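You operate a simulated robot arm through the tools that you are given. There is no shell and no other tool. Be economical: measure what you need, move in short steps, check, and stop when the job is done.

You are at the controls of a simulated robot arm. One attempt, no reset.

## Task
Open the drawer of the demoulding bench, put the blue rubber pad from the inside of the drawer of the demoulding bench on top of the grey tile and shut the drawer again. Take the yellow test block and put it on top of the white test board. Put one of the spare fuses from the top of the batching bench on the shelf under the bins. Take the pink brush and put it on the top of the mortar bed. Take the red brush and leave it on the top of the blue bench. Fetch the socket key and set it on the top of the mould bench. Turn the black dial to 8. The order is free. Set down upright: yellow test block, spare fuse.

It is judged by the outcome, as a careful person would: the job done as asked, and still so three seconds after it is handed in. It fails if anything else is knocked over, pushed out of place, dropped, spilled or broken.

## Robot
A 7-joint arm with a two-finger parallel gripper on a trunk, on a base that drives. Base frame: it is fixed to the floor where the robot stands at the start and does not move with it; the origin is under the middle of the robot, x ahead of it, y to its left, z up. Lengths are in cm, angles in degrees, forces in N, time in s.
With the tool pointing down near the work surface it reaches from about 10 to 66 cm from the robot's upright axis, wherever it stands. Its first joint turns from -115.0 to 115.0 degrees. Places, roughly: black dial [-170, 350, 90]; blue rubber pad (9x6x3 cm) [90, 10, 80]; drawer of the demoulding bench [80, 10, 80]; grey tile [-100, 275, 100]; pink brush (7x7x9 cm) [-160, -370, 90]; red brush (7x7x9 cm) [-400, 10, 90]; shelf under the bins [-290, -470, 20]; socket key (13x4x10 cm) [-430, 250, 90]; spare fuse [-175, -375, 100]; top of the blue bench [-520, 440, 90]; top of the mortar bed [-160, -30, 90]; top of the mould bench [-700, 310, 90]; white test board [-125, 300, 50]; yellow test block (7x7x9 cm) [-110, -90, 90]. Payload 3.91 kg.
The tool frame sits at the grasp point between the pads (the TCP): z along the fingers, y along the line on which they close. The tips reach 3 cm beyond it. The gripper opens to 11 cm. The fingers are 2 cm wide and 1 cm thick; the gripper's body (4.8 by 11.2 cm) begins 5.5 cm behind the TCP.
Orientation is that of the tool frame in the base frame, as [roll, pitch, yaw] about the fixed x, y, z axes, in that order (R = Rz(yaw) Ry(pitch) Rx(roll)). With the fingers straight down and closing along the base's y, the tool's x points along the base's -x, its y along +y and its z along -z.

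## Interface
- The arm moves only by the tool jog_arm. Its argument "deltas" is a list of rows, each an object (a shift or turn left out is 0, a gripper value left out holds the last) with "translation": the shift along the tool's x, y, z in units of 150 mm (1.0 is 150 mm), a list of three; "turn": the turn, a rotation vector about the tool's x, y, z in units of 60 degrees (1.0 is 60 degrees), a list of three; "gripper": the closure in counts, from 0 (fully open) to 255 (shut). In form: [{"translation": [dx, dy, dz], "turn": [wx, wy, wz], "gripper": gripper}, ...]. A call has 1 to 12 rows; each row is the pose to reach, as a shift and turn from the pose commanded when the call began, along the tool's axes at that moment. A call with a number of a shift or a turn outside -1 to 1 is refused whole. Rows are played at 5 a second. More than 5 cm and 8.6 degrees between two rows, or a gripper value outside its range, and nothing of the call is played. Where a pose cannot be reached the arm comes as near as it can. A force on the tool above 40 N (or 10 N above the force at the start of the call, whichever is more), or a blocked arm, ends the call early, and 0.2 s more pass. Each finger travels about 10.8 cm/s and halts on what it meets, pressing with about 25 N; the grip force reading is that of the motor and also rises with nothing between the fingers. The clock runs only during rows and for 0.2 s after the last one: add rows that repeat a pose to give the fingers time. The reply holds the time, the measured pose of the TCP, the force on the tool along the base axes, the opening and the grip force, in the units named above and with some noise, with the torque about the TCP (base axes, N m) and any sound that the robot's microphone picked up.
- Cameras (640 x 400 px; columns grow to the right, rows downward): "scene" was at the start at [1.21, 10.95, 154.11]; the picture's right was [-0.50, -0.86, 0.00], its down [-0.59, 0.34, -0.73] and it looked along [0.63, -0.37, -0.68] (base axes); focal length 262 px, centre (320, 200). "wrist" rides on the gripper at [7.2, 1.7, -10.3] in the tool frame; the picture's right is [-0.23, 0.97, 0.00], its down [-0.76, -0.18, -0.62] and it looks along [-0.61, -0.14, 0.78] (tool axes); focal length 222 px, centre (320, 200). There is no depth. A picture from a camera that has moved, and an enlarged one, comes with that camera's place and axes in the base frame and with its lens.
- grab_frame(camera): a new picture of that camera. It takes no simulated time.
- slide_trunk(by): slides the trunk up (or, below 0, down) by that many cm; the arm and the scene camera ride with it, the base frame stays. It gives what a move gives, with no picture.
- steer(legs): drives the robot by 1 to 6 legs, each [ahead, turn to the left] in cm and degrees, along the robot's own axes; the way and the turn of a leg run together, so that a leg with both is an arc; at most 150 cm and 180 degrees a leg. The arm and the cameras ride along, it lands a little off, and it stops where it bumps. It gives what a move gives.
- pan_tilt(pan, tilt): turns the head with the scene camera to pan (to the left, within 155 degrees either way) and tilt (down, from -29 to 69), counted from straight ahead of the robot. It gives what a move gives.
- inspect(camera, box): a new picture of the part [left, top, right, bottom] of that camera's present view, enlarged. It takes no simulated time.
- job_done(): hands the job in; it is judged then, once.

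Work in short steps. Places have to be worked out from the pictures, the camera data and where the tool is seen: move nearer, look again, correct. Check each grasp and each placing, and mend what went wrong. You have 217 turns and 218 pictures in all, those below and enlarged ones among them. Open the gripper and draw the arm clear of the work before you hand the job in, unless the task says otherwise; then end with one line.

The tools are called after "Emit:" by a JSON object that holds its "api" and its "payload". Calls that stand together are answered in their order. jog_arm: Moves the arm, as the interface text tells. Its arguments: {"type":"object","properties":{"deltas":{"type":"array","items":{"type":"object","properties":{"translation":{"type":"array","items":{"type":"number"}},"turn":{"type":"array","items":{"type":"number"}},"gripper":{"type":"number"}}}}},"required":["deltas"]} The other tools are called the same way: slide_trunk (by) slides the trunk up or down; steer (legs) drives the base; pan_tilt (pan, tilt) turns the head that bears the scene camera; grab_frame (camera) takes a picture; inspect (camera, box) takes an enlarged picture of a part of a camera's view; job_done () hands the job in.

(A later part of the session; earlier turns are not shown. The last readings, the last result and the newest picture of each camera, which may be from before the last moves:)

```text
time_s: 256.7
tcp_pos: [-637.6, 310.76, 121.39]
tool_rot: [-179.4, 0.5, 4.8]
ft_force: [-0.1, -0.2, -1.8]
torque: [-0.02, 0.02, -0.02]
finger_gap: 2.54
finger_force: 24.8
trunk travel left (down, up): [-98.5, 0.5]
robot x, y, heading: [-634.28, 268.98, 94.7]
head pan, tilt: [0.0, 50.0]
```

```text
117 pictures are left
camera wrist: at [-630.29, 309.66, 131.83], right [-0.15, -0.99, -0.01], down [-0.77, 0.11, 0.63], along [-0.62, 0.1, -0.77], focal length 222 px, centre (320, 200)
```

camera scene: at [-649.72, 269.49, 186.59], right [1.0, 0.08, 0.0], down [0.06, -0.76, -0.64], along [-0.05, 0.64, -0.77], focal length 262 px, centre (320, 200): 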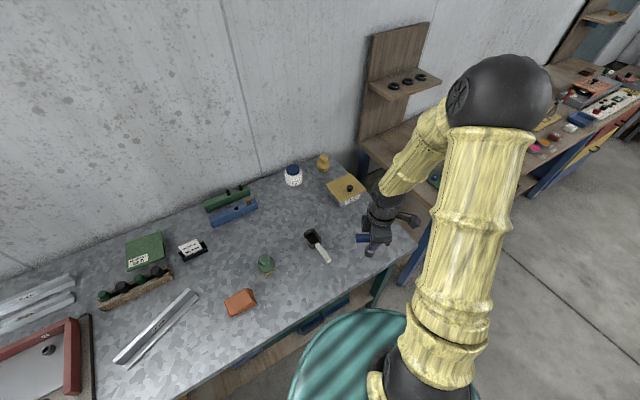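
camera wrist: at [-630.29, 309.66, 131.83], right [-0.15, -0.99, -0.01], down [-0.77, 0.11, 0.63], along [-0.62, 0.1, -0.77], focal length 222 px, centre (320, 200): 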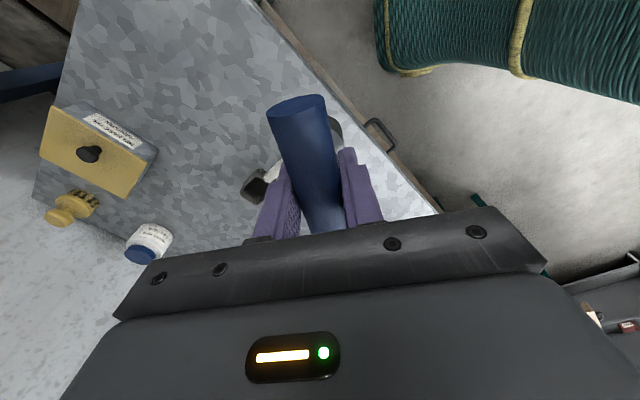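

I move the key to above [-636.5,325] and lower, then creep to contact.

Emit:
{"api": "jog_arm", "payload": {"deltas": [{"translation": [0.05, -0.31, 0]}, {"translation": [0.1, -0.62, 0]}, {"translation": [0.15, -0.935, 0]}]}}

Emit:
{"api": "slide_trunk", "payload": {"by": -19}}

Emit:
{"api": "inspect", "payload": {"camera": "scene", "box": [280, 140, 460, 280]}}

Emit:
{"api": "grab_frame", "payload": {"camera": "wrist"}}

```text
time_s: 257.5
tcp_pos: [-636.4, 325.28, 121.45]
tool_rot: [-179.5, 0.7, 4.9]
ft_force: [1.2, -0.3, -1.6]
torque: [-0.04, 0.05, -0.02]
finger_gap: 2.56
finger_force: 24.7
trunk travel left (down, up): [-98.5, 0.5]
robot x, y, heading: [-634.21, 268.88, 94.7]
head pan, tilt: [0.0, 50.0]
```

```text
time_s: 259.6
tcp_pos: [-636.46, 324.94, 102.73]
tool_rot: [-179.4, 0.4, 4.8]
ft_force: [0.0, 0.3, -1.3]
torque: [0.0, 0.04, -0.02]
finger_gap: 2.51
finger_force: 25.0
trunk travel left (down, up): [-79.5, 19.5]
robot x, y, heading: [-634.48, 269.38, 94.8]
head pan, tilt: [0.0, 50.0]
```

```text
2.86 times, centred on (370, 210) of scene
camera zoom: at [-649.72, 269.5, 167.59], right [1.0, 0.08, 0.0], down [0.06, -0.76, -0.64], along [-0.05, 0.64, -0.77], focal length 749 px, centre (177, 171)
```

zoom: 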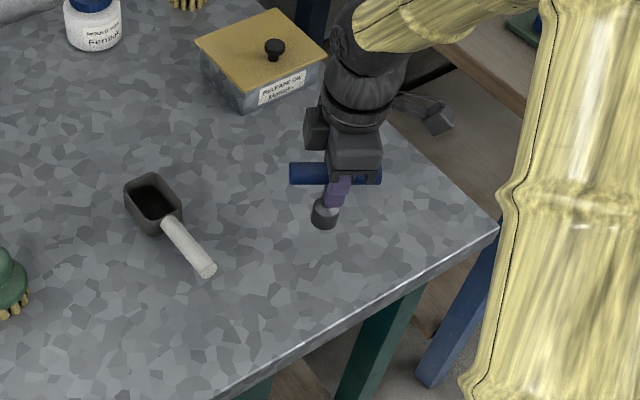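

```text
115 pictures are left
camera wrist: at [-629.14, 323.72, 112.93], right [-0.14, -0.99, -0.01], down [-0.77, 0.11, 0.63], along [-0.62, 0.1, -0.77], focal length 222 px, centre (320, 200)
```

wrist: 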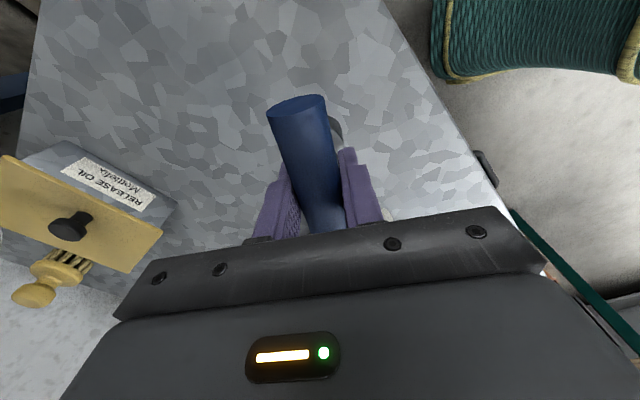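

Spot is clear. Descend gently until contact.

Emit:
{"api": "jog_arm", "payload": {"deltas": [{"translation": [0, 0, 0.12]}, {"translation": [0, 0, 0.24]}, {"translation": [0, 0, 0.33]}, {"translation": [0, 0, 0.37]}, {"translation": [0, 0, 0.4]}, {"translation": [0, 0, 0.43]}, {"translation": [0, 0, 0.46]}]}}

```text
time_s: 261.2
tcp_pos: [-636.57, 325.05, 95.92]
tool_rot: [-179.2, 0.4, 4.7]
ft_force: [2.2, -3.3, 20.2]
torque: [0.04, -0.08, -0.07]
finger_gap: 2.5
finger_force: 24.1
trunk travel left (down, up): [-79.5, 19.5]
robot x, y, heading: [-634.34, 269.18, 94.9]
head pan, tilt: [0.0, 50.0]
```

Seated with ~20 N. Back off 0.1 cm, release, and rise.

Emit:
{"api": "jog_arm", "payload": {"deltas": [{"translation": [0, 0, -0.01]}, {"translation": [0, 0, -0.01], "gripper": 150}, {"translation": [0, 0, -0.01], "gripper": 90}, {"translation": [0, 0, -0.01], "gripper": 90}, {"translation": [0, 0, -0.2]}, {"translation": [0, 0, -0.5]}, {"translation": [0, 0, -0.8]}, {"translation": [0, 0, -1]}]}}

Emit:
{"api": "inspect", "payload": {"camera": "scene", "box": [280, 140, 460, 280]}}

```text
time_s: 263.0
tcp_pos: [-636.42, 324.74, 110.72]
tool_rot: [-179.5, 0.6, 4.7]
ft_force: [-0.7, -0.6, 0.7]
torque: [0.01, 0.0, -0.01]
finger_gap: 7.12
finger_force: 0.1
trunk travel left (down, up): [-79.5, 19.5]
robot x, y, heading: [-634.21, 269.16, 94.6]
head pan, tilt: [0.0, 50.0]
```

```text
2.86 times, centred on (370, 210) of scene
camera zoom: at [-649.72, 269.41, 167.58], right [1.0, 0.08, 0.0], down [0.06, -0.76, -0.64], along [-0.05, 0.64, -0.77], focal length 749 px, centre (177, 171)
```

zoom: 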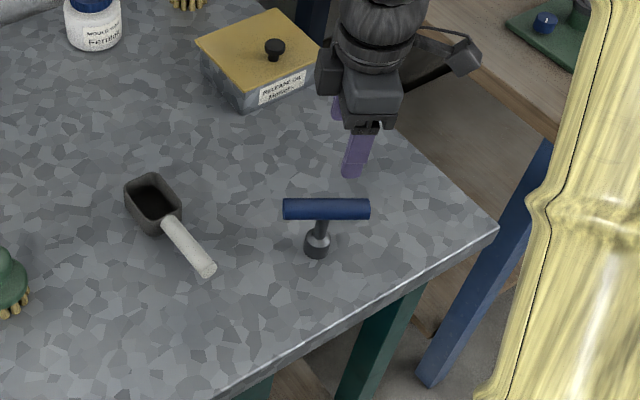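

Key standing on the mould bench. I raise, retract and rotate the tool back to neutral, then turn toward the red brush at [-400,10].

Emit:
{"api": "slide_trunk", "payload": {"by": 12}}

Emit:
{"api": "jog_arm", "payload": {"deltas": [{"translation": [0, 0.3, 0], "gripper": 0}, {"translation": [0, 0.6, 0]}, {"translation": [0, 0.9, 0]}, {"translation": [0, 0.9, 0], "turn": [0, 0, 0.14]}, {"translation": [0, 0.9, 0], "turn": [0, 0, 0.28]}, {"translation": [0, 0.9, 0], "turn": [0, 0, 0.42]}, {"translation": [0, 0.9, 0], "turn": [0, 0, 0.56]}, {"translation": [0, 0.9, 0], "turn": [0, 0, 0.7]}, {"translation": [0, 0.9, 0], "turn": [0, 0, 0.84]}, {"translation": [0, 0.9, 0], "turn": [0, 0, 0.98]}]}}

Emit:
{"api": "jog_arm", "payload": {"deltas": [{"turn": [0, 0, 0.13]}, {"turn": [0, 0, 0.26]}, {"turn": [0, 0, 0.39]}, {"turn": [0, 0, 0.52]}]}}

Emit:
{"api": "steer", "payload": {"legs": [[-25, 0], [0, -135]]}}

Emit:
{"api": "pan_tilt", "payload": {"pan": 0, "tilt": 15}}

Emit:
{"api": "grab_frame", "payload": {"camera": "scene"}}

```text
time_s: 264.5
tcp_pos: [-636.4, 324.85, 122.86]
tool_rot: [-179.5, 0.5, 4.8]
ft_force: [-0.4, 0.6, 0.1]
torque: [0.01, 0.02, 0.0]
finger_gap: 7.11
finger_force: 0.1
trunk travel left (down, up): [-91.5, 7.5]
robot x, y, heading: [-634.64, 269.19, 94.7]
head pan, tilt: [0.0, 50.0]
```

```text
time_s: 266.7
tcp_pos: [-635.26, 311.33, 122.64]
tool_rot: [179.9, 0.9, -54.1]
ft_force: [-1.0, -0.2, -0.7]
torque: [-0.01, 0.02, 0.0]
finger_gap: 11.03
finger_force: 0.1
trunk travel left (down, up): [-91.5, 7.5]
robot x, y, heading: [-634.21, 268.81, 94.7]
head pan, tilt: [0.0, 50.0]
```

```text
time_s: 267.7
tcp_pos: [-635.29, 311.19, 122.52]
tool_rot: [179.5, 0.7, -85.3]
ft_force: [-0.1, 1.3, -0.3]
torque: [0.01, 0.01, -0.02]
finger_gap: 11.01
finger_force: 0.1
trunk travel left (down, up): [-91.5, 7.5]
robot x, y, heading: [-634.27, 269.38, 94.8]
head pan, tilt: [0.0, 50.0]
```

```text
time_s: 277.8
tcp_pos: [-601.04, 215.94, 122.59]
tool_rot: [179.6, 0.6, 141.3]
ft_force: [0.8, -0.8, 0.8]
torque: [0.01, -0.02, -0.04]
finger_gap: 11.01
finger_force: 0.1
trunk travel left (down, up): [-91.5, 7.5]
robot x, y, heading: [-632.28, 244.29, -38.5]
head pan, tilt: [0.0, 50.0]
```

```text
time_s: 278.8
tcp_pos: [-600.95, 215.8, 122.51]
tool_rot: [179.4, 0.7, 141.3]
ft_force: [0.2, 1.0, -0.6]
torque: [0.0, 0.03, 0.03]
finger_gap: 11.02
finger_force: 0.0
trunk travel left (down, up): [-91.5, 7.5]
robot x, y, heading: [-632.33, 244.02, -38.6]
head pan, tilt: [0.0, 15.0]
```

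```text
113 pictures are left
camera scene: at [-620.02, 253.84, 184.95], right [-0.63, -0.78, 0.0], down [-0.2, 0.16, -0.97], along [0.75, -0.6, -0.26], focal length 262 px, centre (320, 200)
```

scene: 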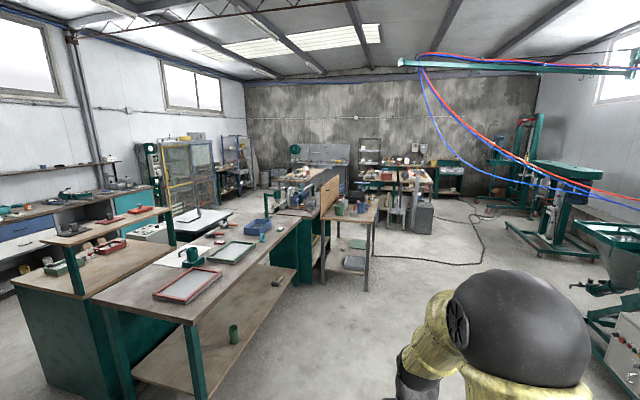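

The red brush should be near px (360,207). Zoom.

Emit:
{"api": "inspect", "payload": {"camera": "scene", "box": [260, 150, 440, 270]}}

```text
3.33 times, centred on (350, 210) of scene
camera zoom: at [-620.02, 253.84, 184.95], right [-0.63, -0.78, 0.0], down [-0.2, 0.16, -0.97], along [0.75, -0.6, -0.26], focal length 874 px, centre (220, 167)
```

zoom: 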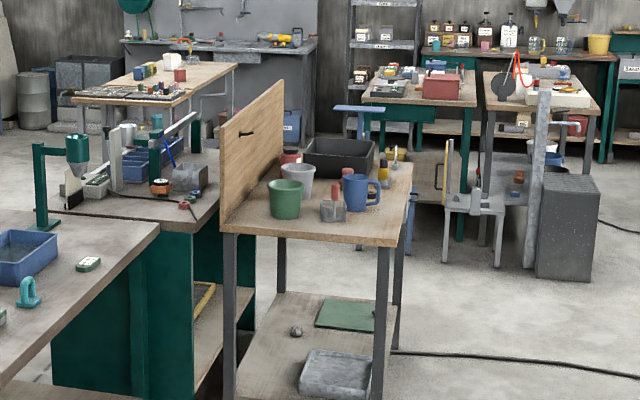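

I drive along T2's far side toward the table with the brushes and stop to look.

Emit:
{"api": "steer", "payload": {"legs": [[0, -18.5], [130, 0], [110, 0]]}}

Emit:
{"api": "pan_tilt", "payload": {"pan": 45, "tilt": 35}}

Emit:
{"api": "grab_frame", "payload": {"camera": "scene"}}

```text
time_s: 294.1
tcp_pos: [-486.76, 1.81, 122.56]
tool_rot: [179.6, 0.6, 121.0]
ft_force: [0.2, 0.8, -0.7]
torque: [-0.01, 0.0, 0.0]
finger_gap: 10.99
finger_force: 0.1
trunk travel left (down, up): [-91.5, 7.5]
robot x, y, heading: [-505.97, 39.11, -58.6]
head pan, tilt: [0.0, 15.0]
```

```text
time_s: 295.2
tcp_pos: [-486.79, 1.8, 122.47]
tool_rot: [179.5, 0.6, 120.9]
ft_force: [-0.2, 0.1, -0.2]
torque: [0.0, -0.02, 0.01]
finger_gap: 11.0
finger_force: 0.0
trunk travel left (down, up): [-91.5, 7.5]
robot x, y, heading: [-506.19, 39.16, -59.3]
head pan, tilt: [45.0, 35.0]
```

```text
111 pictures are left
camera scene: at [-487.55, 49.96, 181.76], right [-0.24, -0.97, 0.0], down [-0.56, 0.14, -0.82], along [0.79, -0.2, -0.57], focal length 262 px, centre (320, 200)
```

scene: 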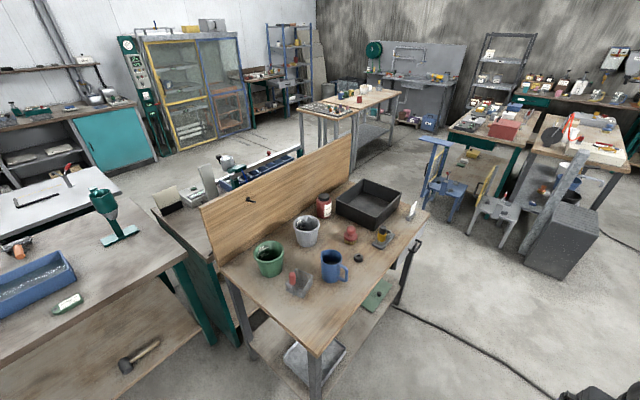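

Emit:
{"api": "inspect", "payload": {"camera": "scene", "box": [230, 160, 430, 310]}}

```text
2.67 times, centred on (330, 235) of scene
camera zoom: at [-487.55, 49.96, 181.76], right [-0.24, -0.97, 0.0], down [-0.56, 0.14, -0.82], along [0.79, -0.2, -0.57], focal length 699 px, centre (293, 107)
```

zoom: 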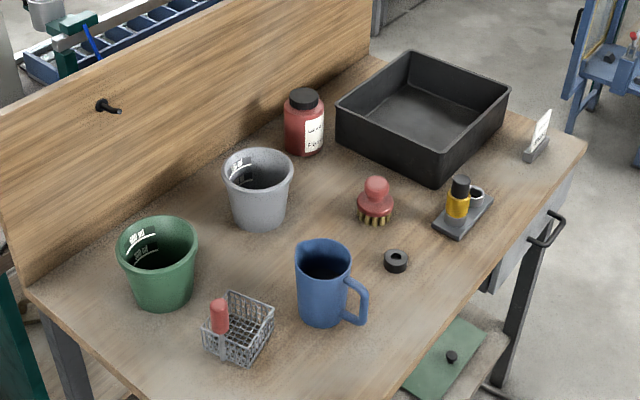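

The red brush (knob-topped) is at ≈[-400.5,12.4]. I drive to ≈[-445,-20] and face 36°.

Emit:
{"api": "steer", "payload": {"legs": [[0, 15], [85, 0], [0, 80]]}}

Emit:
{"api": "pan_tilt", "payload": {"pan": 0, "tilt": 50}}

Emit:
{"api": "grab_frame", "payload": {"camera": "scene"}}

Emit:
{"api": "grab_frame", "payload": {"camera": "wrist"}}

```text
time_s: 306.6
tcp_pos: [-409.78, 3.01, 122.5]
tool_rot: [179.5, 0.5, -143.5]
ft_force: [0.3, 0.1, 0.2]
torque: [0.01, -0.05, 0.01]
finger_gap: 11.03
finger_force: 0.1
trunk travel left (down, up): [-91.5, 7.5]
robot x, y, heading: [-445.28, -19.96, 36.8]
head pan, tilt: [45.0, 35.0]
```

```text
time_s: 307.7
tcp_pos: [-409.78, 3.06, 122.48]
tool_rot: [179.4, 0.6, -143.6]
ft_force: [0.7, 0.8, 0.7]
torque: [0.02, 0.0, 0.02]
finger_gap: 11.0
finger_force: 0.1
trunk travel left (down, up): [-91.5, 7.5]
robot x, y, heading: [-445.25, -19.98, 36.7]
head pan, tilt: [0.0, 50.0]
```

```text
109 pictures are left
camera scene: at [-452.91, -6.61, 179.59], right [0.6, -0.8, 0.0], down [-0.62, -0.46, -0.64], along [0.52, 0.38, -0.77], focal length 262 px, centre (320, 200)
```

scene: 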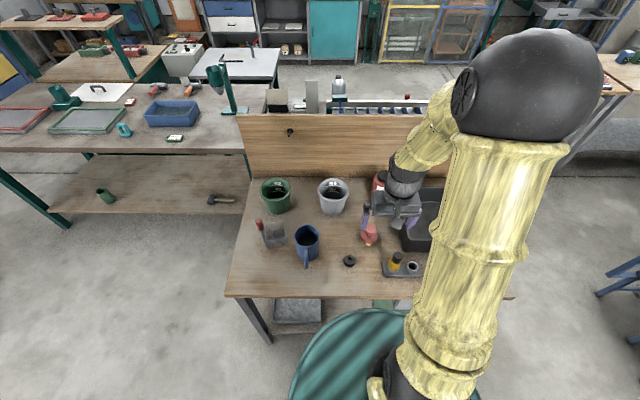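

```text
108 pictures are left
camera wrist: at [-416.83, -0.05, 132.92], right [-0.4, 0.92, 0.01], down [0.72, 0.3, 0.63], along [0.57, 0.26, -0.78], focal length 222 px, centre (320, 200)
```

wrist: 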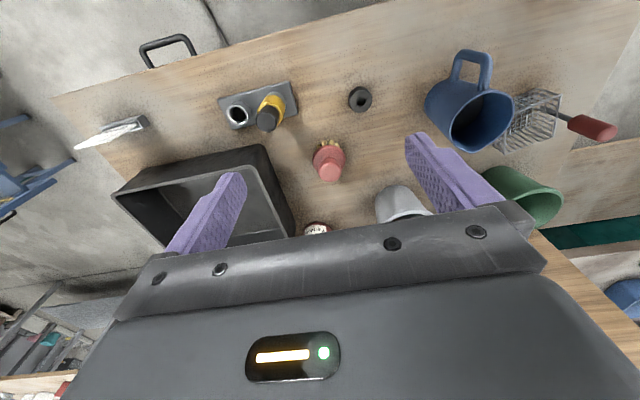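

Zoom on the brush from both cameras.

Emit:
{"api": "inspect", "payload": {"camera": "scene", "box": [320, 180, 440, 290]}}

Emit:
{"api": "inspect", "payload": {"camera": "wrist", "box": [280, 110, 400, 210]}}

```text
3.64 times, centred on (380, 235) of scene
camera zoom: at [-452.91, -6.61, 179.59], right [0.6, -0.8, 0.0], down [-0.62, -0.46, -0.64], along [0.52, 0.38, -0.77], focal length 954 px, centre (102, 73)
```

zoom: 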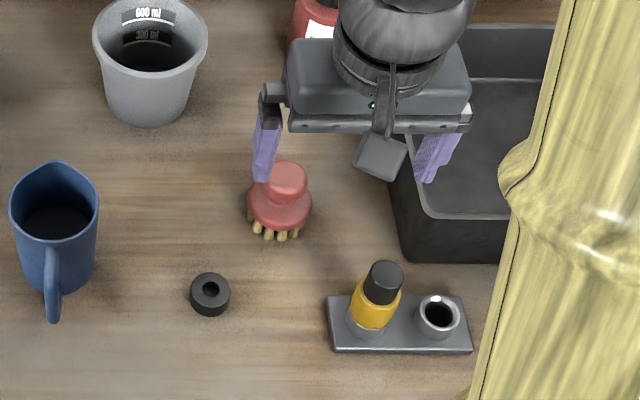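

```text
4.00 times, centred on (340, 160) of wrist
camera zoom: at [-416.83, -0.05, 132.92], right [-0.4, 0.92, 0.01], down [0.72, 0.3, 0.63], along [0.57, 0.26, -0.78], focal length 888 px, centre (240, 360)
```

zoom: 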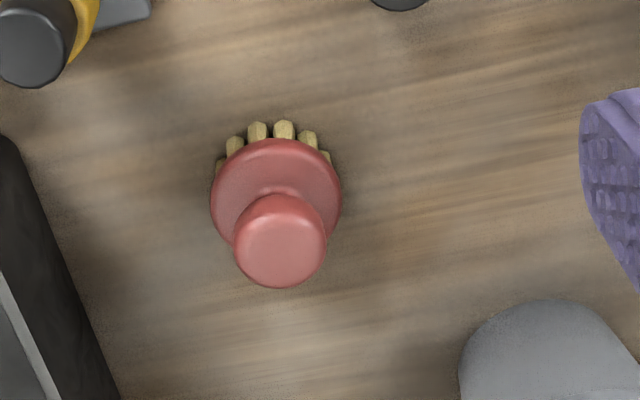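

Knob centre ≈ [-397.3,10.7], top z≈97. Move over, lower, check.

Emit:
{"api": "jog_arm", "payload": {"deltas": [{"translation": [-0.32, -0.03, 0], "gripper": 90}, {"translation": [-0.65, -0.06, 0]}, {"translation": [-0.97, -0.087, 0]}]}}

Emit:
{"api": "slide_trunk", "payload": {"by": -18}}

Emit:
{"api": "grab_frame", "payload": {"camera": "wrist"}}

```text
time_s: 308.5
tcp_pos: [-397.22, 10.9, 122.53]
tool_rot: [179.5, 0.5, -143.5]
ft_force: [0.6, 0.4, 0.2]
torque: [-0.05, -0.03, -0.03]
finger_gap: 7.14
finger_force: 0.0
trunk travel left (down, up): [-91.5, 7.5]
robot x, y, heading: [-445.54, -19.48, 36.4]
head pan, tilt: [0.0, 50.0]
```

```text
time_s: 310.5
tcp_pos: [-397.34, 10.75, 104.8]
tool_rot: [179.5, 0.8, -143.5]
ft_force: [0.1, -0.6, 1.2]
torque: [0.01, 0.0, 0.02]
finger_gap: 7.13
finger_force: 0.0
trunk travel left (down, up): [-73.5, 25.5]
robot x, y, heading: [-444.76, -19.76, 36.3]
head pan, tilt: [0.0, 50.0]
```

```text
105 pictures are left
camera wrist: at [-404.36, 7.64, 115.12], right [-0.4, 0.92, 0.01], down [0.72, 0.3, 0.63], along [0.57, 0.26, -0.78], focal length 222 px, centre (320, 200)
```

wrist: 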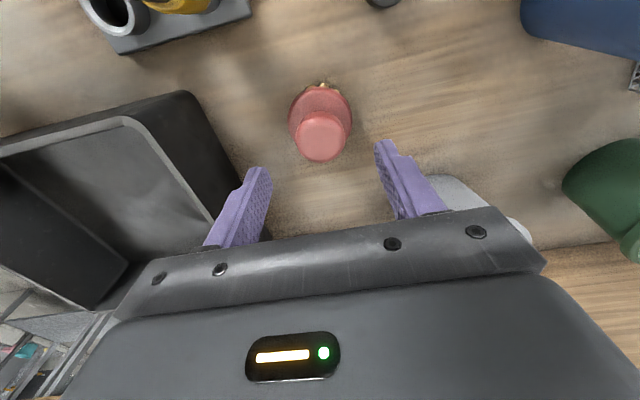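

Aligned. Descend 8.5 cm and close.

Emit:
{"api": "jog_arm", "payload": {"deltas": [{"translation": [0, 0, 0.2]}, {"translation": [0, 0, 0.4]}, {"translation": [0, 0, 0.5]}, {"translation": [0, 0, 0.565]}]}}

Emit:
{"api": "grab_frame", "payload": {"camera": "wrist"}}

Emit:
{"api": "inspect", "payload": {"camera": "scene", "box": [320, 150, 440, 260]}}

```text
time_s: 311.5
tcp_pos: [-397.32, 10.98, 96.29]
tool_rot: [179.5, 0.7, -143.5]
ft_force: [-1.2, 0.3, -0.8]
torque: [0.0, -0.01, -0.02]
finger_gap: 7.12
finger_force: 0.1
trunk travel left (down, up): [-73.5, 25.5]
robot x, y, heading: [-445.2, -19.72, 36.5]
head pan, tilt: [0.0, 50.0]
```

```text
104 pictures are left
camera wrist: at [-404.31, 7.78, 106.62], right [-0.4, 0.92, 0.01], down [0.72, 0.3, 0.63], along [0.58, 0.26, -0.78], focal length 222 px, centre (320, 200)
```

wrist: 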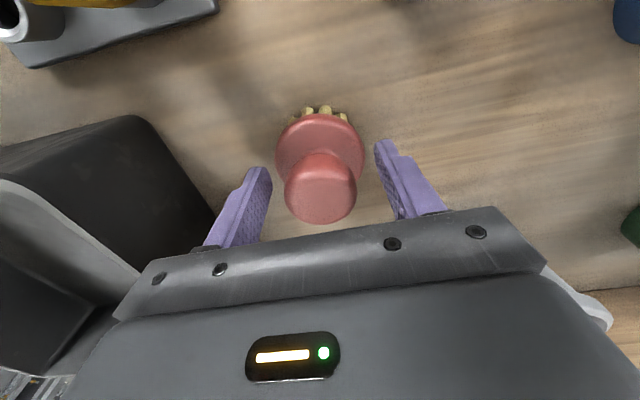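

```text
3.64 times, centred on (380, 205) of scene
camera zoom: at [-452.88, -6.61, 161.59], right [0.59, -0.8, 0.0], down [-0.62, -0.46, -0.64], along [0.52, 0.38, -0.77], focal length 954 px, centre (102, 182)
```

zoom: 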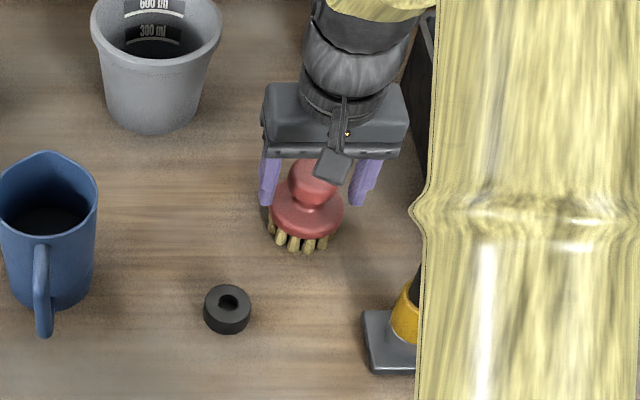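

Fingers straddle the knob. Close and lift slightly.

Emit:
{"api": "jog_arm", "payload": {"deltas": [{"gripper": 255}, {"gripper": 255}, {"gripper": 255}, {"gripper": 255}]}}

Emit:
{"api": "jog_arm", "payload": {"deltas": [{"translation": [0, 0, -0.08]}, {"translation": [0, 0, -0.2]}, {"translation": [0, 0, -0.4]}]}}

Emit:
{"api": "grab_frame", "payload": {"camera": "wrist"}}

```text
time_s: 312.5
tcp_pos: [-397.38, 10.9, 96.06]
tool_rot: [179.4, 0.6, -143.5]
ft_force: [0.3, -0.6, -0.1]
torque: [0.03, -0.05, -0.05]
finger_gap: 4.47
finger_force: 24.4
trunk travel left (down, up): [-73.5, 25.5]
robot x, y, heading: [-445.59, -19.74, 36.2]
head pan, tilt: [0.0, 50.0]
```

```text
time_s: 313.3
tcp_pos: [-397.35, 10.9, 102.24]
tool_rot: [179.4, 0.6, -143.4]
ft_force: [0.4, 0.2, -0.8]
torque: [0.01, -0.03, -0.01]
finger_gap: 4.49
finger_force: 24.9
trunk travel left (down, up): [-73.5, 25.5]
robot x, y, heading: [-445.15, -19.82, 36.6]
head pan, tilt: [0.0, 50.0]
```

```text
102 pictures are left
camera wrist: at [-404.37, 7.68, 112.62], right [-0.4, 0.92, 0.01], down [0.72, 0.3, 0.63], along [0.57, 0.26, -0.78], focal length 222 px, centre (320, 200)
```

wrist: 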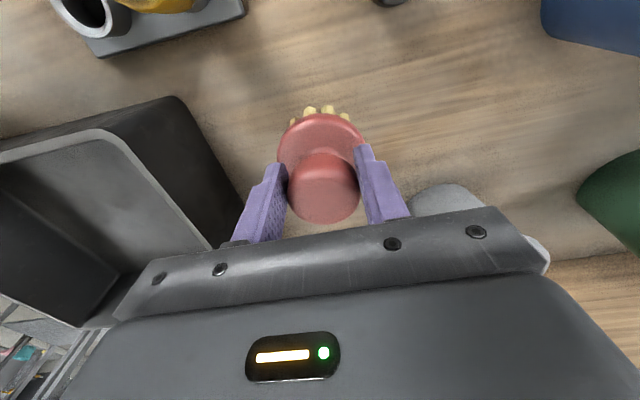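

Brush held. Raise, retract, then drive round toward the blue bench via [-512,35] and [-535,285].

Emit:
{"api": "slide_trunk", "payload": {"by": 22}}

Emit:
{"api": "jog_arm", "payload": {"deltas": [{"translation": [0.3, 0, 0]}, {"translation": [0.6, 0, 0]}, {"translation": [0.9, 0, 0]}, {"translation": [1.0, 0, 0]}]}}

Emit:
{"api": "steer", "payload": {"legs": [[-20, 0], [0, 90.5], [84, 0], [0, -32], [125, 0], [126, 0]]}}

Emit:
{"api": "pan_tilt", "payload": {"pan": -30, "tilt": 25}}

Emit:
{"api": "grab_frame", "payload": {"camera": "scene"}}

```text
time_s: 315.7
tcp_pos: [-397.25, 10.71, 124.19]
tool_rot: [179.5, 0.5, -143.6]
ft_force: [-0.3, 0.1, 0.0]
torque: [-0.03, 0.03, -0.02]
finger_gap: 4.47
finger_force: 25.2
trunk travel left (down, up): [-95.5, 3.5]
robot x, y, heading: [-445.26, -19.76, 36.5]
head pan, tilt: [0.0, 50.0]
```

```text
time_s: 316.7
tcp_pos: [-409.27, 1.96, 123.99]
tool_rot: [179.6, 0.7, -143.4]
ft_force: [-0.2, -0.4, -1.6]
torque: [0.0, -0.04, 0.01]
finger_gap: 4.44
finger_force: 25.0
trunk travel left (down, up): [-95.5, 3.5]
robot x, y, heading: [-444.91, -20.07, 36.3]
head pan, tilt: [0.0, 50.0]
```

```text
time_s: 345.0
tcp_pos: [-529.54, 328.85, 124.14]
tool_rot: [179.5, 0.6, -85.6]
ft_force: [-0.6, -1.0, -0.3]
torque: [0.01, 0.01, 0.0]
finger_gap: 4.44
finger_force: 25.3
trunk travel left (down, up): [-95.5, 3.5]
robot x, y, heading: [-530.11, 286.61, 94.4]
head pan, tilt: [0.0, 50.0]
```

```text
time_s: 345.9
tcp_pos: [-529.3, 328.93, 124.08]
tool_rot: [179.6, 0.6, -85.5]
ft_force: [-1.3, 0.3, -1.4]
torque: [0.0, 0.0, -0.01]
finger_gap: 4.45
finger_force: 24.9
trunk travel left (down, up): [-95.5, 3.5]
robot x, y, heading: [-530.21, 286.93, 94.7]
head pan, tilt: [-30.0, 25.0]
```

```text
101 pictures are left
camera scene: at [-540.91, 288.08, 187.33], right [0.9, -0.43, 0.0], down [-0.18, -0.38, -0.91], along [0.39, 0.82, -0.42], focal length 262 px, centre (320, 200)
```

scene: 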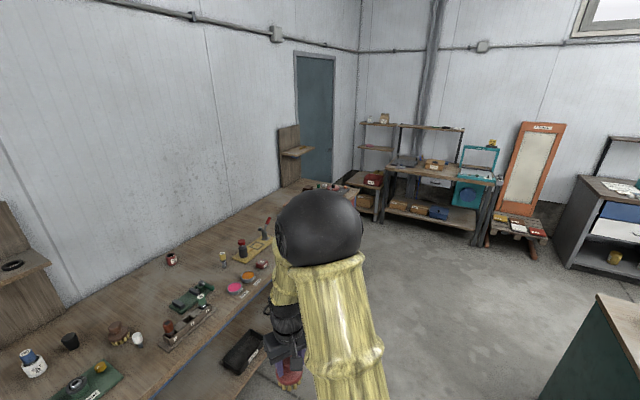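

Pan left/down to find a free spot on the blue bench front.

Emit:
{"api": "pan_tilt", "payload": {"pan": 15, "tilt": 45}}

Emit:
{"api": "grab_frame", "payload": {"camera": "scene"}}

```text
time_s: 347.1
tcp_pos: [-529.45, 328.96, 123.94]
tool_rot: [179.5, 0.6, -85.6]
ft_force: [0.5, -0.2, -0.3]
torque: [-0.03, 0.03, -0.03]
finger_gap: 4.46
finger_force: 24.5
trunk travel left (down, up): [-95.5, 3.5]
robot x, y, heading: [-530.06, 286.66, 94.4]
head pan, tilt: [15.0, 45.0]
```

```text
100 pictures are left
camera scene: at [-547.57, 287.43, 184.28], right [0.94, 0.33, 0.0], down [0.23, -0.67, -0.71], along [-0.23, 0.67, -0.71], focal length 262 px, centre (320, 200)
```

scene: 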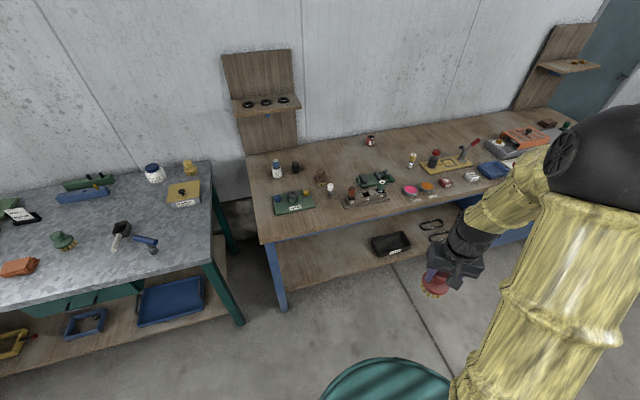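

Emit:
{"api": "inspect", "payload": {"camera": "scene", "box": [235, 120, 475, 260]}}

```text
2.67 times, centred on (355, 190) of scene
camera zoom: at [-547.57, 287.43, 184.28], right [0.94, 0.33, 0.0], down [0.23, -0.67, -0.71], along [-0.23, 0.67, -0.71], focal length 699 px, centre (227, 227)
```

zoom: 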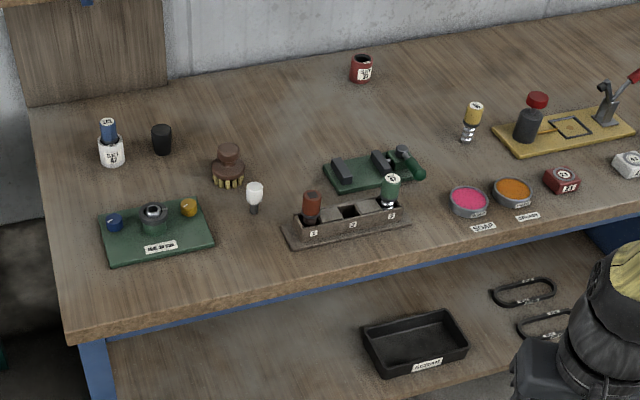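

A free spot at the front between the green plate and the rack: ≈[-571.8,372.4]. Drive to ≈[-538.8,328.4], heading 127°.

Emit:
{"api": "steer", "payload": {"legs": [[0, 7.3], [42.5, 0], [0, 25]]}}

Emit:
{"api": "pan_tilt", "payload": {"pan": 10, "tilt": 50}}

Emit:
{"api": "grab_frame", "payload": {"camera": "scene"}}

Emit:
{"api": "grab_frame", "payload": {"camera": "wrist"}}

```text
time_s: 352.5
tcp_pos: [-560.38, 364.19, 124.2]
tool_rot: [179.5, 0.6, -53.5]
ft_force: [-0.4, 0.3, -0.7]
torque: [-0.02, -0.06, 0.0]
finger_gap: 4.44
finger_force: 24.9
trunk travel left (down, up): [-95.5, 3.5]
robot x, y, heading: [-538.72, 328.33, 126.6]
head pan, tilt: [15.0, 45.0]
```

```text
time_s: 353.2
tcp_pos: [-560.37, 364.26, 124.16]
tool_rot: [179.5, 0.7, -53.5]
ft_force: [0.4, 0.2, -1.0]
torque: [0.0, 0.02, -0.01]
finger_gap: 4.46
finger_force: 25.5
trunk travel left (down, up): [-95.5, 3.5]
robot x, y, heading: [-538.37, 328.23, 126.5]
head pan, tilt: [10.0, 50.0]
```

```text
98 pictures are left
camera scene: at [-552.9, 319.66, 183.59], right [0.69, 0.73, 0.0], down [0.56, -0.53, -0.64], along [-0.47, 0.44, -0.77], focal length 262 px, centre (320, 200)
```

scene: 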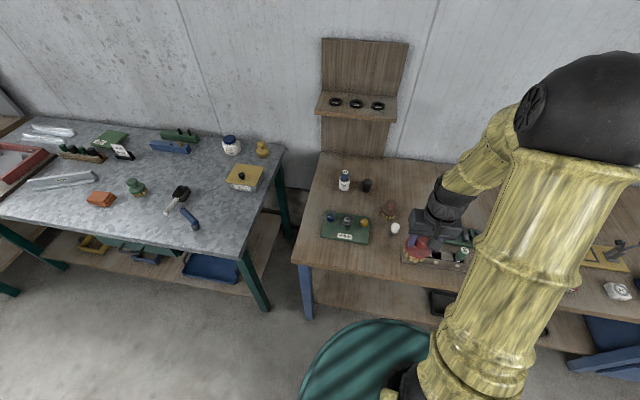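

```text
97 pictures are left
camera wrist: at [-557.43, 357.4, 134.45], right [-0.92, -0.4, 0.01], down [-0.3, 0.72, 0.63], along [-0.26, 0.57, -0.78], focal length 222 px, centre (320, 200)
```

wrist: 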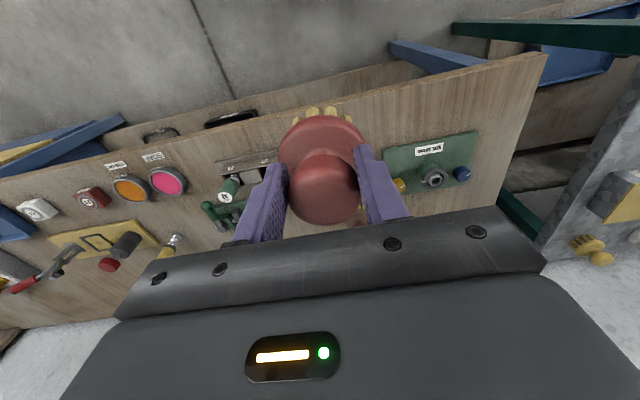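

Move to above the target spot and lower partway, then check neighbours.

Emit:
{"api": "jog_arm", "payload": {"deltas": [{"translation": [-0.3, 0.095, 0]}, {"translation": [-0.6, 0.19, 0]}, {"translation": [-0.89, 0.286, 0]}]}}

Emit:
{"api": "slide_trunk", "payload": {"by": -17}}

Emit:
{"api": "grab_frame", "payload": {"camera": "wrist"}}

Emit:
{"api": "inspect", "payload": {"camera": "scene", "box": [300, 150, 500, 310]}}

```text
time_s: 354.0
tcp_pos: [-571.97, 372.54, 124.13]
tool_rot: [179.6, 0.5, -53.6]
ft_force: [-0.8, 0.2, -1.2]
torque: [-0.01, -0.01, 0.03]
finger_gap: 4.45
finger_force: 25.5
trunk travel left (down, up): [-95.5, 3.5]
robot x, y, heading: [-538.53, 328.59, 126.6]
head pan, tilt: [10.0, 50.0]
```

```text
time_s: 355.9
tcp_pos: [-571.76, 372.49, 107.24]
tool_rot: [179.5, 0.7, -53.5]
ft_force: [0.8, -0.1, -1.0]
torque: [-0.04, 0.02, -0.02]
finger_gap: 4.42
finger_force: 25.0
trunk travel left (down, up): [-78.5, 20.5]
robot x, y, heading: [-538.6, 328.34, 126.7]
head pan, tilt: [10.0, 50.0]
```

```text
96 pictures are left
camera wrist: at [-568.85, 365.56, 117.63], right [-0.92, -0.4, 0.01], down [-0.3, 0.72, 0.63], along [-0.26, 0.57, -0.78], focal length 222 px, centre (320, 200)
```

wrist: 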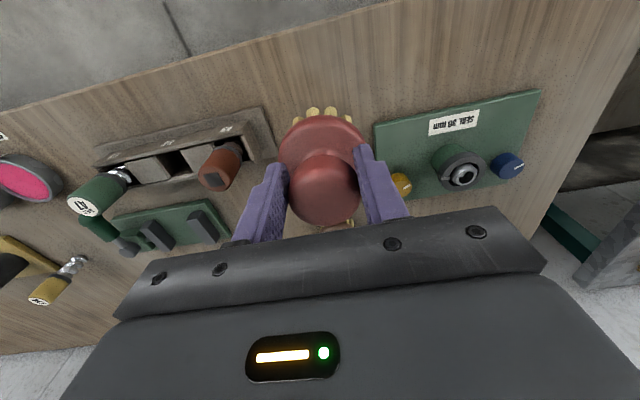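

```text
2.50 times, centred on (400, 230) of scene
camera zoom: at [-552.89, 319.66, 166.59], right [0.69, 0.73, 0.0], down [0.56, -0.53, -0.64], along [-0.47, 0.44, -0.77], focal length 656 px, centre (120, 125)
```

zoom: 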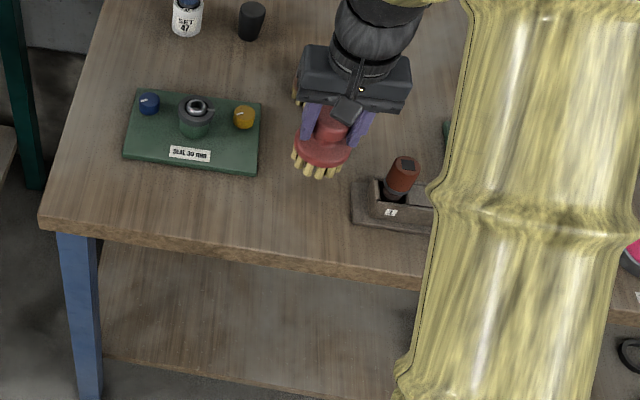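

Clearances ~3 cm both sides. Descend to contact.

Emit:
{"api": "jog_arm", "payload": {"deltas": [{"translation": [0, 0, 0.25]}, {"translation": [0, 0, 0.45]}, {"translation": [0, 0, 0.55]}, {"translation": [0, 0, 0.6]}, {"translation": [0, 0, 0.64]}, {"translation": [0, 0, 0.68]}, {"translation": [0, 0, 0.72]}, {"translation": [0, 0, 0.76]}, {"translation": [0, 0, 0.8]}]}}

```text
time_s: 357.9
tcp_pos: [-571.89, 372.54, 95.63]
tool_rot: [179.5, 1.2, -53.5]
ft_force: [0.3, 0.6, 36.1]
torque: [0.45, 0.03, 0.13]
finger_gap: 4.5
finger_force: 25.2
trunk travel left (down, up): [-78.5, 20.5]
robot x, y, heading: [-538.55, 328.41, 126.6]
head pan, tilt: [10.0, 50.0]
```

Contact with 36 N at 95.6. Ease up slightly, release and rise.

Emit:
{"api": "jog_arm", "payload": {"deltas": [{"translation": [0, 0, -0.03]}, {"translation": [0, 0, -0.03], "gripper": 125}, {"translation": [0, 0, -0.03], "gripper": 100}, {"translation": [0, 0, -0.03], "gripper": 100}, {"translation": [0, 0, -0.2]}, {"translation": [0, 0, -0.5]}, {"translation": [0, 0, -0.8]}, {"translation": [0, 0, -1]}]}}

Emit:
{"api": "slide_trunk", "payload": {"by": 12}}

Emit:
{"api": "grab_frame", "payload": {"camera": "wrist"}}

Emit:
{"api": "inspect", "payload": {"camera": "scene", "box": [300, 180, 500, 310]}}

```text
time_s: 359.7
tcp_pos: [-571.83, 372.63, 110.36]
tool_rot: [179.4, 0.6, -53.5]
ft_force: [0.3, -0.4, -0.5]
torque: [0.06, 0.0, 0.01]
finger_gap: 6.68
finger_force: 0.1
trunk travel left (down, up): [-78.5, 20.5]
robot x, y, heading: [-538.55, 328.51, 126.4]
head pan, tilt: [10.0, 50.0]
```

```text
time_s: 361.2
tcp_pos: [-571.78, 372.42, 122.22]
tool_rot: [179.5, 0.6, -53.5]
ft_force: [0.1, -0.2, 0.0]
torque: [0.02, 0.0, -0.02]
finger_gap: 6.69
finger_force: 0.1
trunk travel left (down, up): [-90.5, 8.5]
robot x, y, heading: [-538.77, 328.58, 126.8]
head pan, tilt: [10.0, 50.0]
```

```text
94 pictures are left
camera wrist: at [-568.81, 365.58, 132.64], right [-0.92, -0.4, 0.01], down [-0.3, 0.72, 0.63], along [-0.26, 0.57, -0.78], focal length 222 px, centre (320, 200)
```

wrist: 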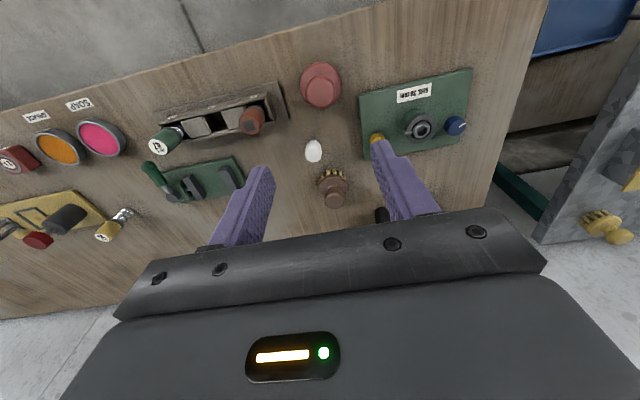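

```text
3.08 times, centred on (400, 245) of scene
camera zoom: at [-552.91, 319.67, 178.58], right [0.69, 0.73, 0.0], down [0.56, -0.53, -0.64], along [-0.47, 0.44, -0.77], focal length 807 px, centre (74, 62)
```

zoom: 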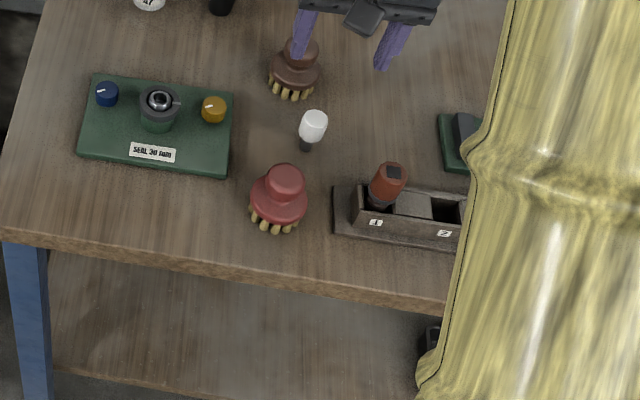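

Red brush stands on the blue bench. Next go south toward the batching bench: retract, and drive back down the west aisle, then look.

Emit:
{"api": "jog_arm", "payload": {"deltas": [{"translation": [0.3, 0, 0]}, {"translation": [0.6, 0, 0]}, {"translation": [0.9, 0, 0]}, {"translation": [1.0, 0, 0]}]}}

Emit:
{"api": "steer", "payload": {"legs": [[-20, 0], [0, 146.5], [138, 0], [138, 0], [0, 19], [110, 0]]}}

Emit:
{"api": "pan_tilt", "payload": {"pan": 10, "tilt": 20}}

Emit:
{"api": "grab_frame", "payload": {"camera": "scene"}}

```text
time_s: 362.2
tcp_pos: [-562.82, 360.47, 122.14]
tool_rot: [179.5, 0.7, -53.6]
ft_force: [-0.2, 0.1, -0.1]
torque: [-0.03, 0.02, 0.01]
finger_gap: 6.68
finger_force: 0.0
trunk travel left (down, up): [-90.5, 8.5]
robot x, y, heading: [-538.68, 328.04, 126.7]
head pan, tilt: [10.0, 50.0]
```

```text
time_s: 395.9
tcp_pos: [-443.61, -101.12, 122.04]
tool_rot: [179.4, 0.6, 113.8]
ft_force: [-0.2, -0.5, 0.5]
torque: [0.0, 0.04, 0.01]
finger_gap: 6.67
finger_force: 0.0
trunk travel left (down, up): [-90.5, 8.5]
robot x, y, heading: [-460.41, -64.72, -66.3]
head pan, tilt: [10.0, 50.0]
```

```text
time_s: 396.8
tcp_pos: [-443.65, -101.01, 122.06]
tool_rot: [179.4, 0.5, 113.8]
ft_force: [0.7, 0.0, 0.3]
torque: [-0.02, 0.02, 0.0]
finger_gap: 6.72
finger_force: 0.0
trunk travel left (down, up): [-90.5, 8.5]
robot x, y, heading: [-460.53, -64.41, -66.3]
head pan, tilt: [10.0, 20.0]
```

```text
92 pictures are left
camera scene: at [-443.46, -60.65, 183.14], right [-0.83, -0.56, 0.0], down [-0.19, 0.28, -0.94], along [0.52, -0.78, -0.34], focal length 262 px, centre (320, 200)
```

scene: 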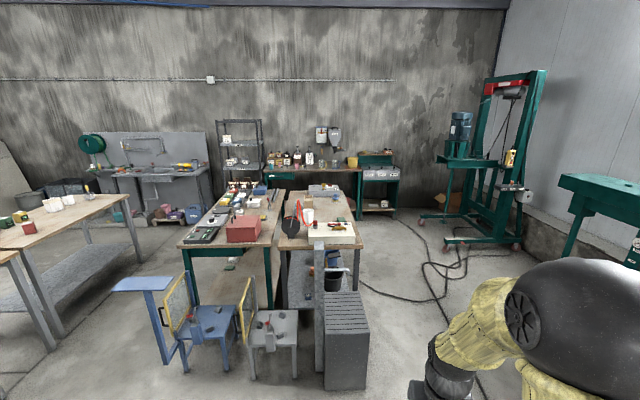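

Zoom on the batching bench and bins.

Emit:
{"api": "inspect", "payload": {"camera": "scene", "box": [200, 110, 420, 250]}}

```text
2.86 times, centred on (310, 180) of scene
camera zoom: at [-443.46, -60.65, 183.14], right [-0.83, -0.56, 0.0], down [-0.19, 0.28, -0.94], along [0.52, -0.78, -0.34], focal length 749 px, centre (349, 257)
```

zoom: 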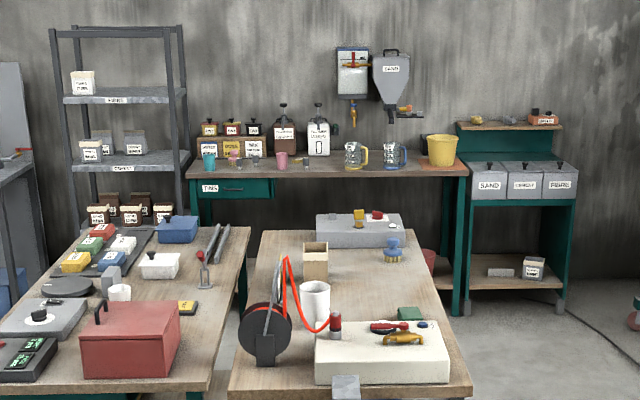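

Bench front runs from about [-164,-328] to [-282,-414], aisle ~90 cm wide. I take the right-hand route round the middle tables in two steps.

Emit:
{"api": "steer", "payload": {"legs": [[0, -20.5], [75, 0], [75, 0], [0, 30], [110, 0]]}}

Emit:
{"api": "pan_tilt", "payload": {"pan": 20, "tilt": 30}}

Emit:
{"api": "grab_frame", "payload": {"camera": "scene"}}

```text
time_s: 415.6
tcp_pos: [-369.89, -340.11, 122.15]
tool_rot: [179.5, 0.6, 122.9]
ft_force: [-0.3, -0.5, -0.1]
torque: [-0.02, -0.04, -0.03]
finger_gap: 6.7
finger_force: 0.1
trunk travel left (down, up): [-90.5, 8.5]
robot x, y, heading: [-391.83, -306.24, -56.9]
head pan, tilt: [10.0, 20.0]
```

```text
time_s: 416.3
tcp_pos: [-369.75, -340.04, 122.19]
tool_rot: [179.5, 0.7, 122.9]
ft_force: [0.5, -0.3, 0.3]
torque: [0.0, 0.0, -0.02]
finger_gap: 6.67
finger_force: 0.1
trunk travel left (down, up): [-90.5, 8.5]
robot x, y, heading: [-391.85, -306.29, -57.2]
head pan, tilt: [20.0, 30.0]
```

```text
90 pictures are left
camera scene: at [-375.24, -298.86, 181.55], right [-0.6, -0.8, 0.0], down [-0.4, 0.3, -0.87], along [0.69, -0.52, -0.5], focal length 262 px, centre (320, 200)
```

scene: 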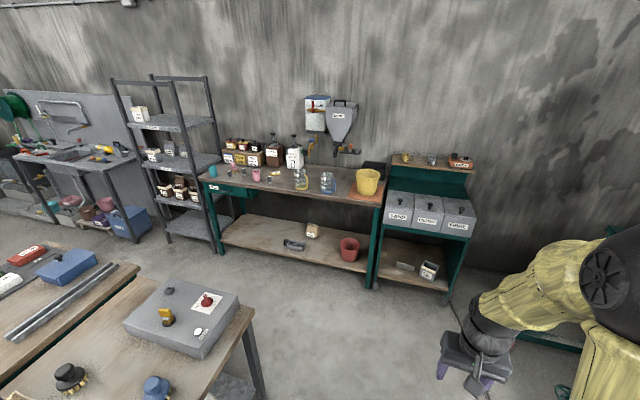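

Geometry refined; bench front edge from [-166,-337] to [-279,-422]. Drive into the aisle and face the bench near the pink brush.

Emit:
{"api": "steer", "payload": {"legs": [[0, 6.8], [120, 0], [0, 87.4], [115, 0]]}}

Emit:
{"api": "pan_tilt", "payload": {"pan": -80, "tilt": 40}}

Emit:
{"api": "grab_frame", "payload": {"camera": "scene"}}

```text
time_s: 435.9
tcp_pos: [-191.46, -305.39, 122.19]
tool_rot: [179.5, 0.5, -143.3]
ft_force: [0.8, -0.1, -1.0]
torque: [0.02, 0.05, -0.01]
finger_gap: 6.69
finger_force: 0.1
trunk travel left (down, up): [-90.5, 8.5]
robot x, y, heading: [-223.01, -329.48, 36.8]
head pan, tilt: [20.0, 30.0]
```

```text
time_s: 437.7
tcp_pos: [-191.42, -305.47, 122.05]
tool_rot: [179.5, 0.5, -143.4]
ft_force: [-0.1, 0.3, 0.0]
torque: [0.03, -0.02, -0.04]
finger_gap: 6.69
finger_force: 0.1
trunk travel left (down, up): [-90.5, 8.5]
robot x, y, heading: [-223.37, -329.29, 36.7]
head pan, tilt: [-80.0, 40.0]
```

```text
89 pictures are left
camera scene: at [-231.07, -326.89, 180.01], right [-0.69, -0.73, 0.0], down [-0.47, 0.44, -0.77], along [0.56, -0.53, -0.64], focal length 262 px, centre (320, 200)
```

scene: 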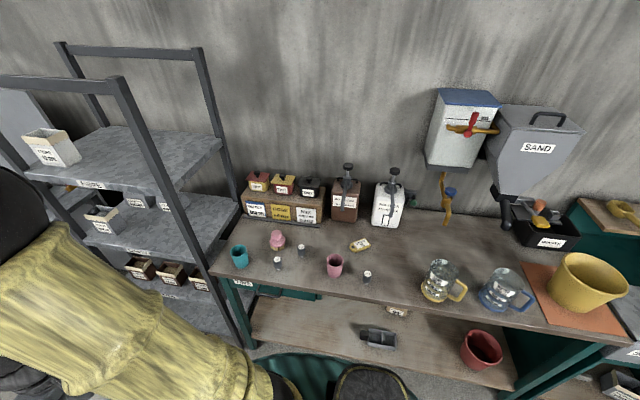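

Emit:
{"api": "inspect", "payload": {"camera": "scene", "box": [210, 160, 410, 300]}}

Emit:
{"api": "inspect", "payload": {"camera": "scene", "box": [250, 230, 310, 275]}}

```text
2.86 times, centred on (310, 230) of scene
camera zoom: at [-231.07, -326.89, 180.01], right [-0.69, -0.73, 0.0], down [-0.47, 0.44, -0.77], along [0.56, -0.53, -0.64], focal length 749 px, centre (349, 114)
```

zoom: 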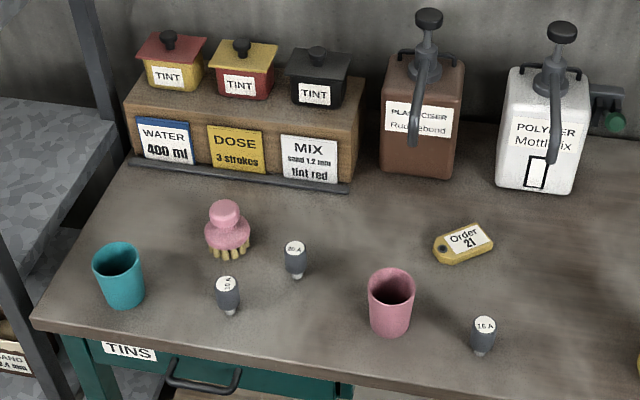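

```text
8.89 times, centred on (280, 252) of scene
camera zoom: at [-231.07, -326.89, 180.01], right [-0.69, -0.73, 0.0], down [-0.47, 0.44, -0.77], along [0.56, -0.53, -0.64], focal length 2331 px, centre (676, -267)
```

zoom: 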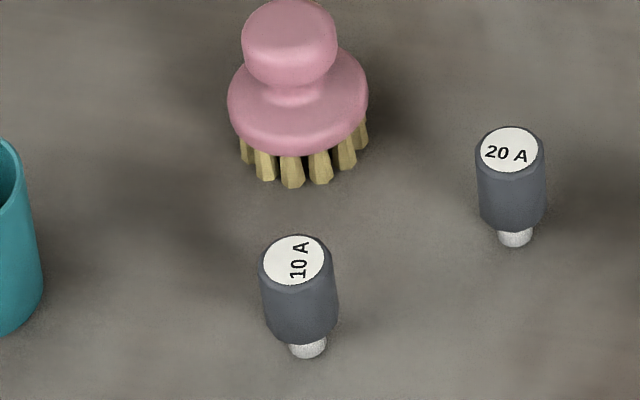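

The 16 A fuse (right, isolated, ≈[-200,-381]) is the best to take. Turn to face the bench.

Emit:
{"api": "steer", "payload": {"legs": [[0, -95]]}}

Emit:
{"api": "pan_tilt", "payload": {"pan": 15, "tilt": 50}}

Emit:
{"api": "grab_frame", "payload": {"camera": "scene"}}

Emit:
{"api": "grab_frame", "payload": {"camera": "wrist"}}

```text
time_s: 443.9
tcp_pos: [-201.6, -363.36, 122.11]
tool_rot: [179.5, 0.6, 122.1]
ft_force: [0.1, 0.5, 0.6]
torque: [0.0, 0.0, -0.02]
finger_gap: 6.67
finger_force: 0.0
trunk travel left (down, up): [-90.5, 8.5]
robot x, y, heading: [-223.36, -329.66, -57.6]
head pan, tilt: [-80.0, 40.0]
```

```text
time_s: 445.6
tcp_pos: [-201.61, -363.34, 122.15]
tool_rot: [179.4, 0.7, 122.1]
ft_force: [-0.8, -0.4, -0.1]
torque: [0.0, 0.01, 0.01]
finger_gap: 6.69
finger_force: 0.2
trunk travel left (down, up): [-90.5, 8.5]
robot x, y, heading: [-223.1, -329.37, -57.8]
head pan, tilt: [15.0, 50.0]
```

```text
86 pictures are left
camera scene: at [-207.92, -321.79, 178.59], right [-0.68, -0.73, 0.0], down [-0.56, 0.52, -0.64], along [0.47, -0.44, -0.77], focal length 262 px, centre (320, 200)
```

scene: 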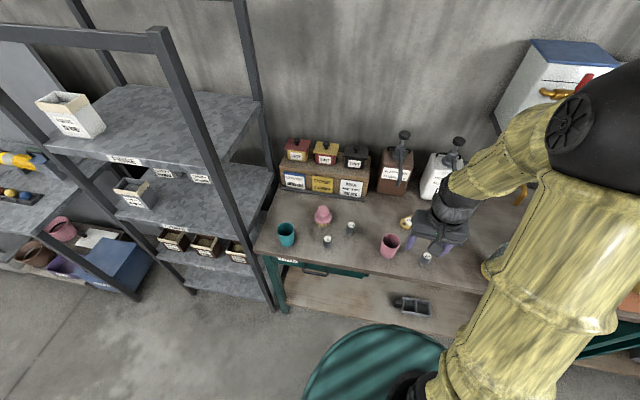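

```text
85 pictures are left
camera wrist: at [-204.36, -356.31, 132.49], right [0.95, 0.32, 0.01], down [0.24, -0.74, 0.63], along [0.21, -0.59, -0.78], focal length 222 px, centre (320, 200)
```

wrist: 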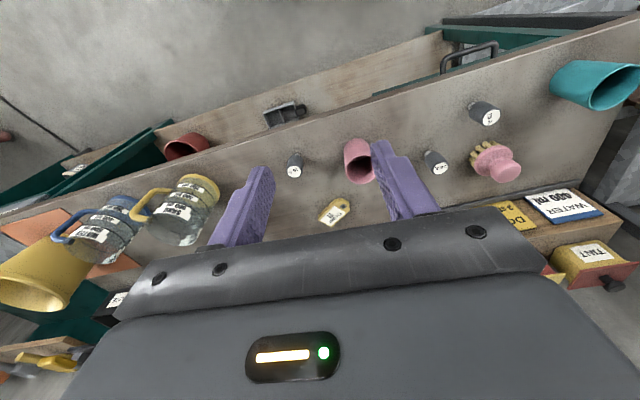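

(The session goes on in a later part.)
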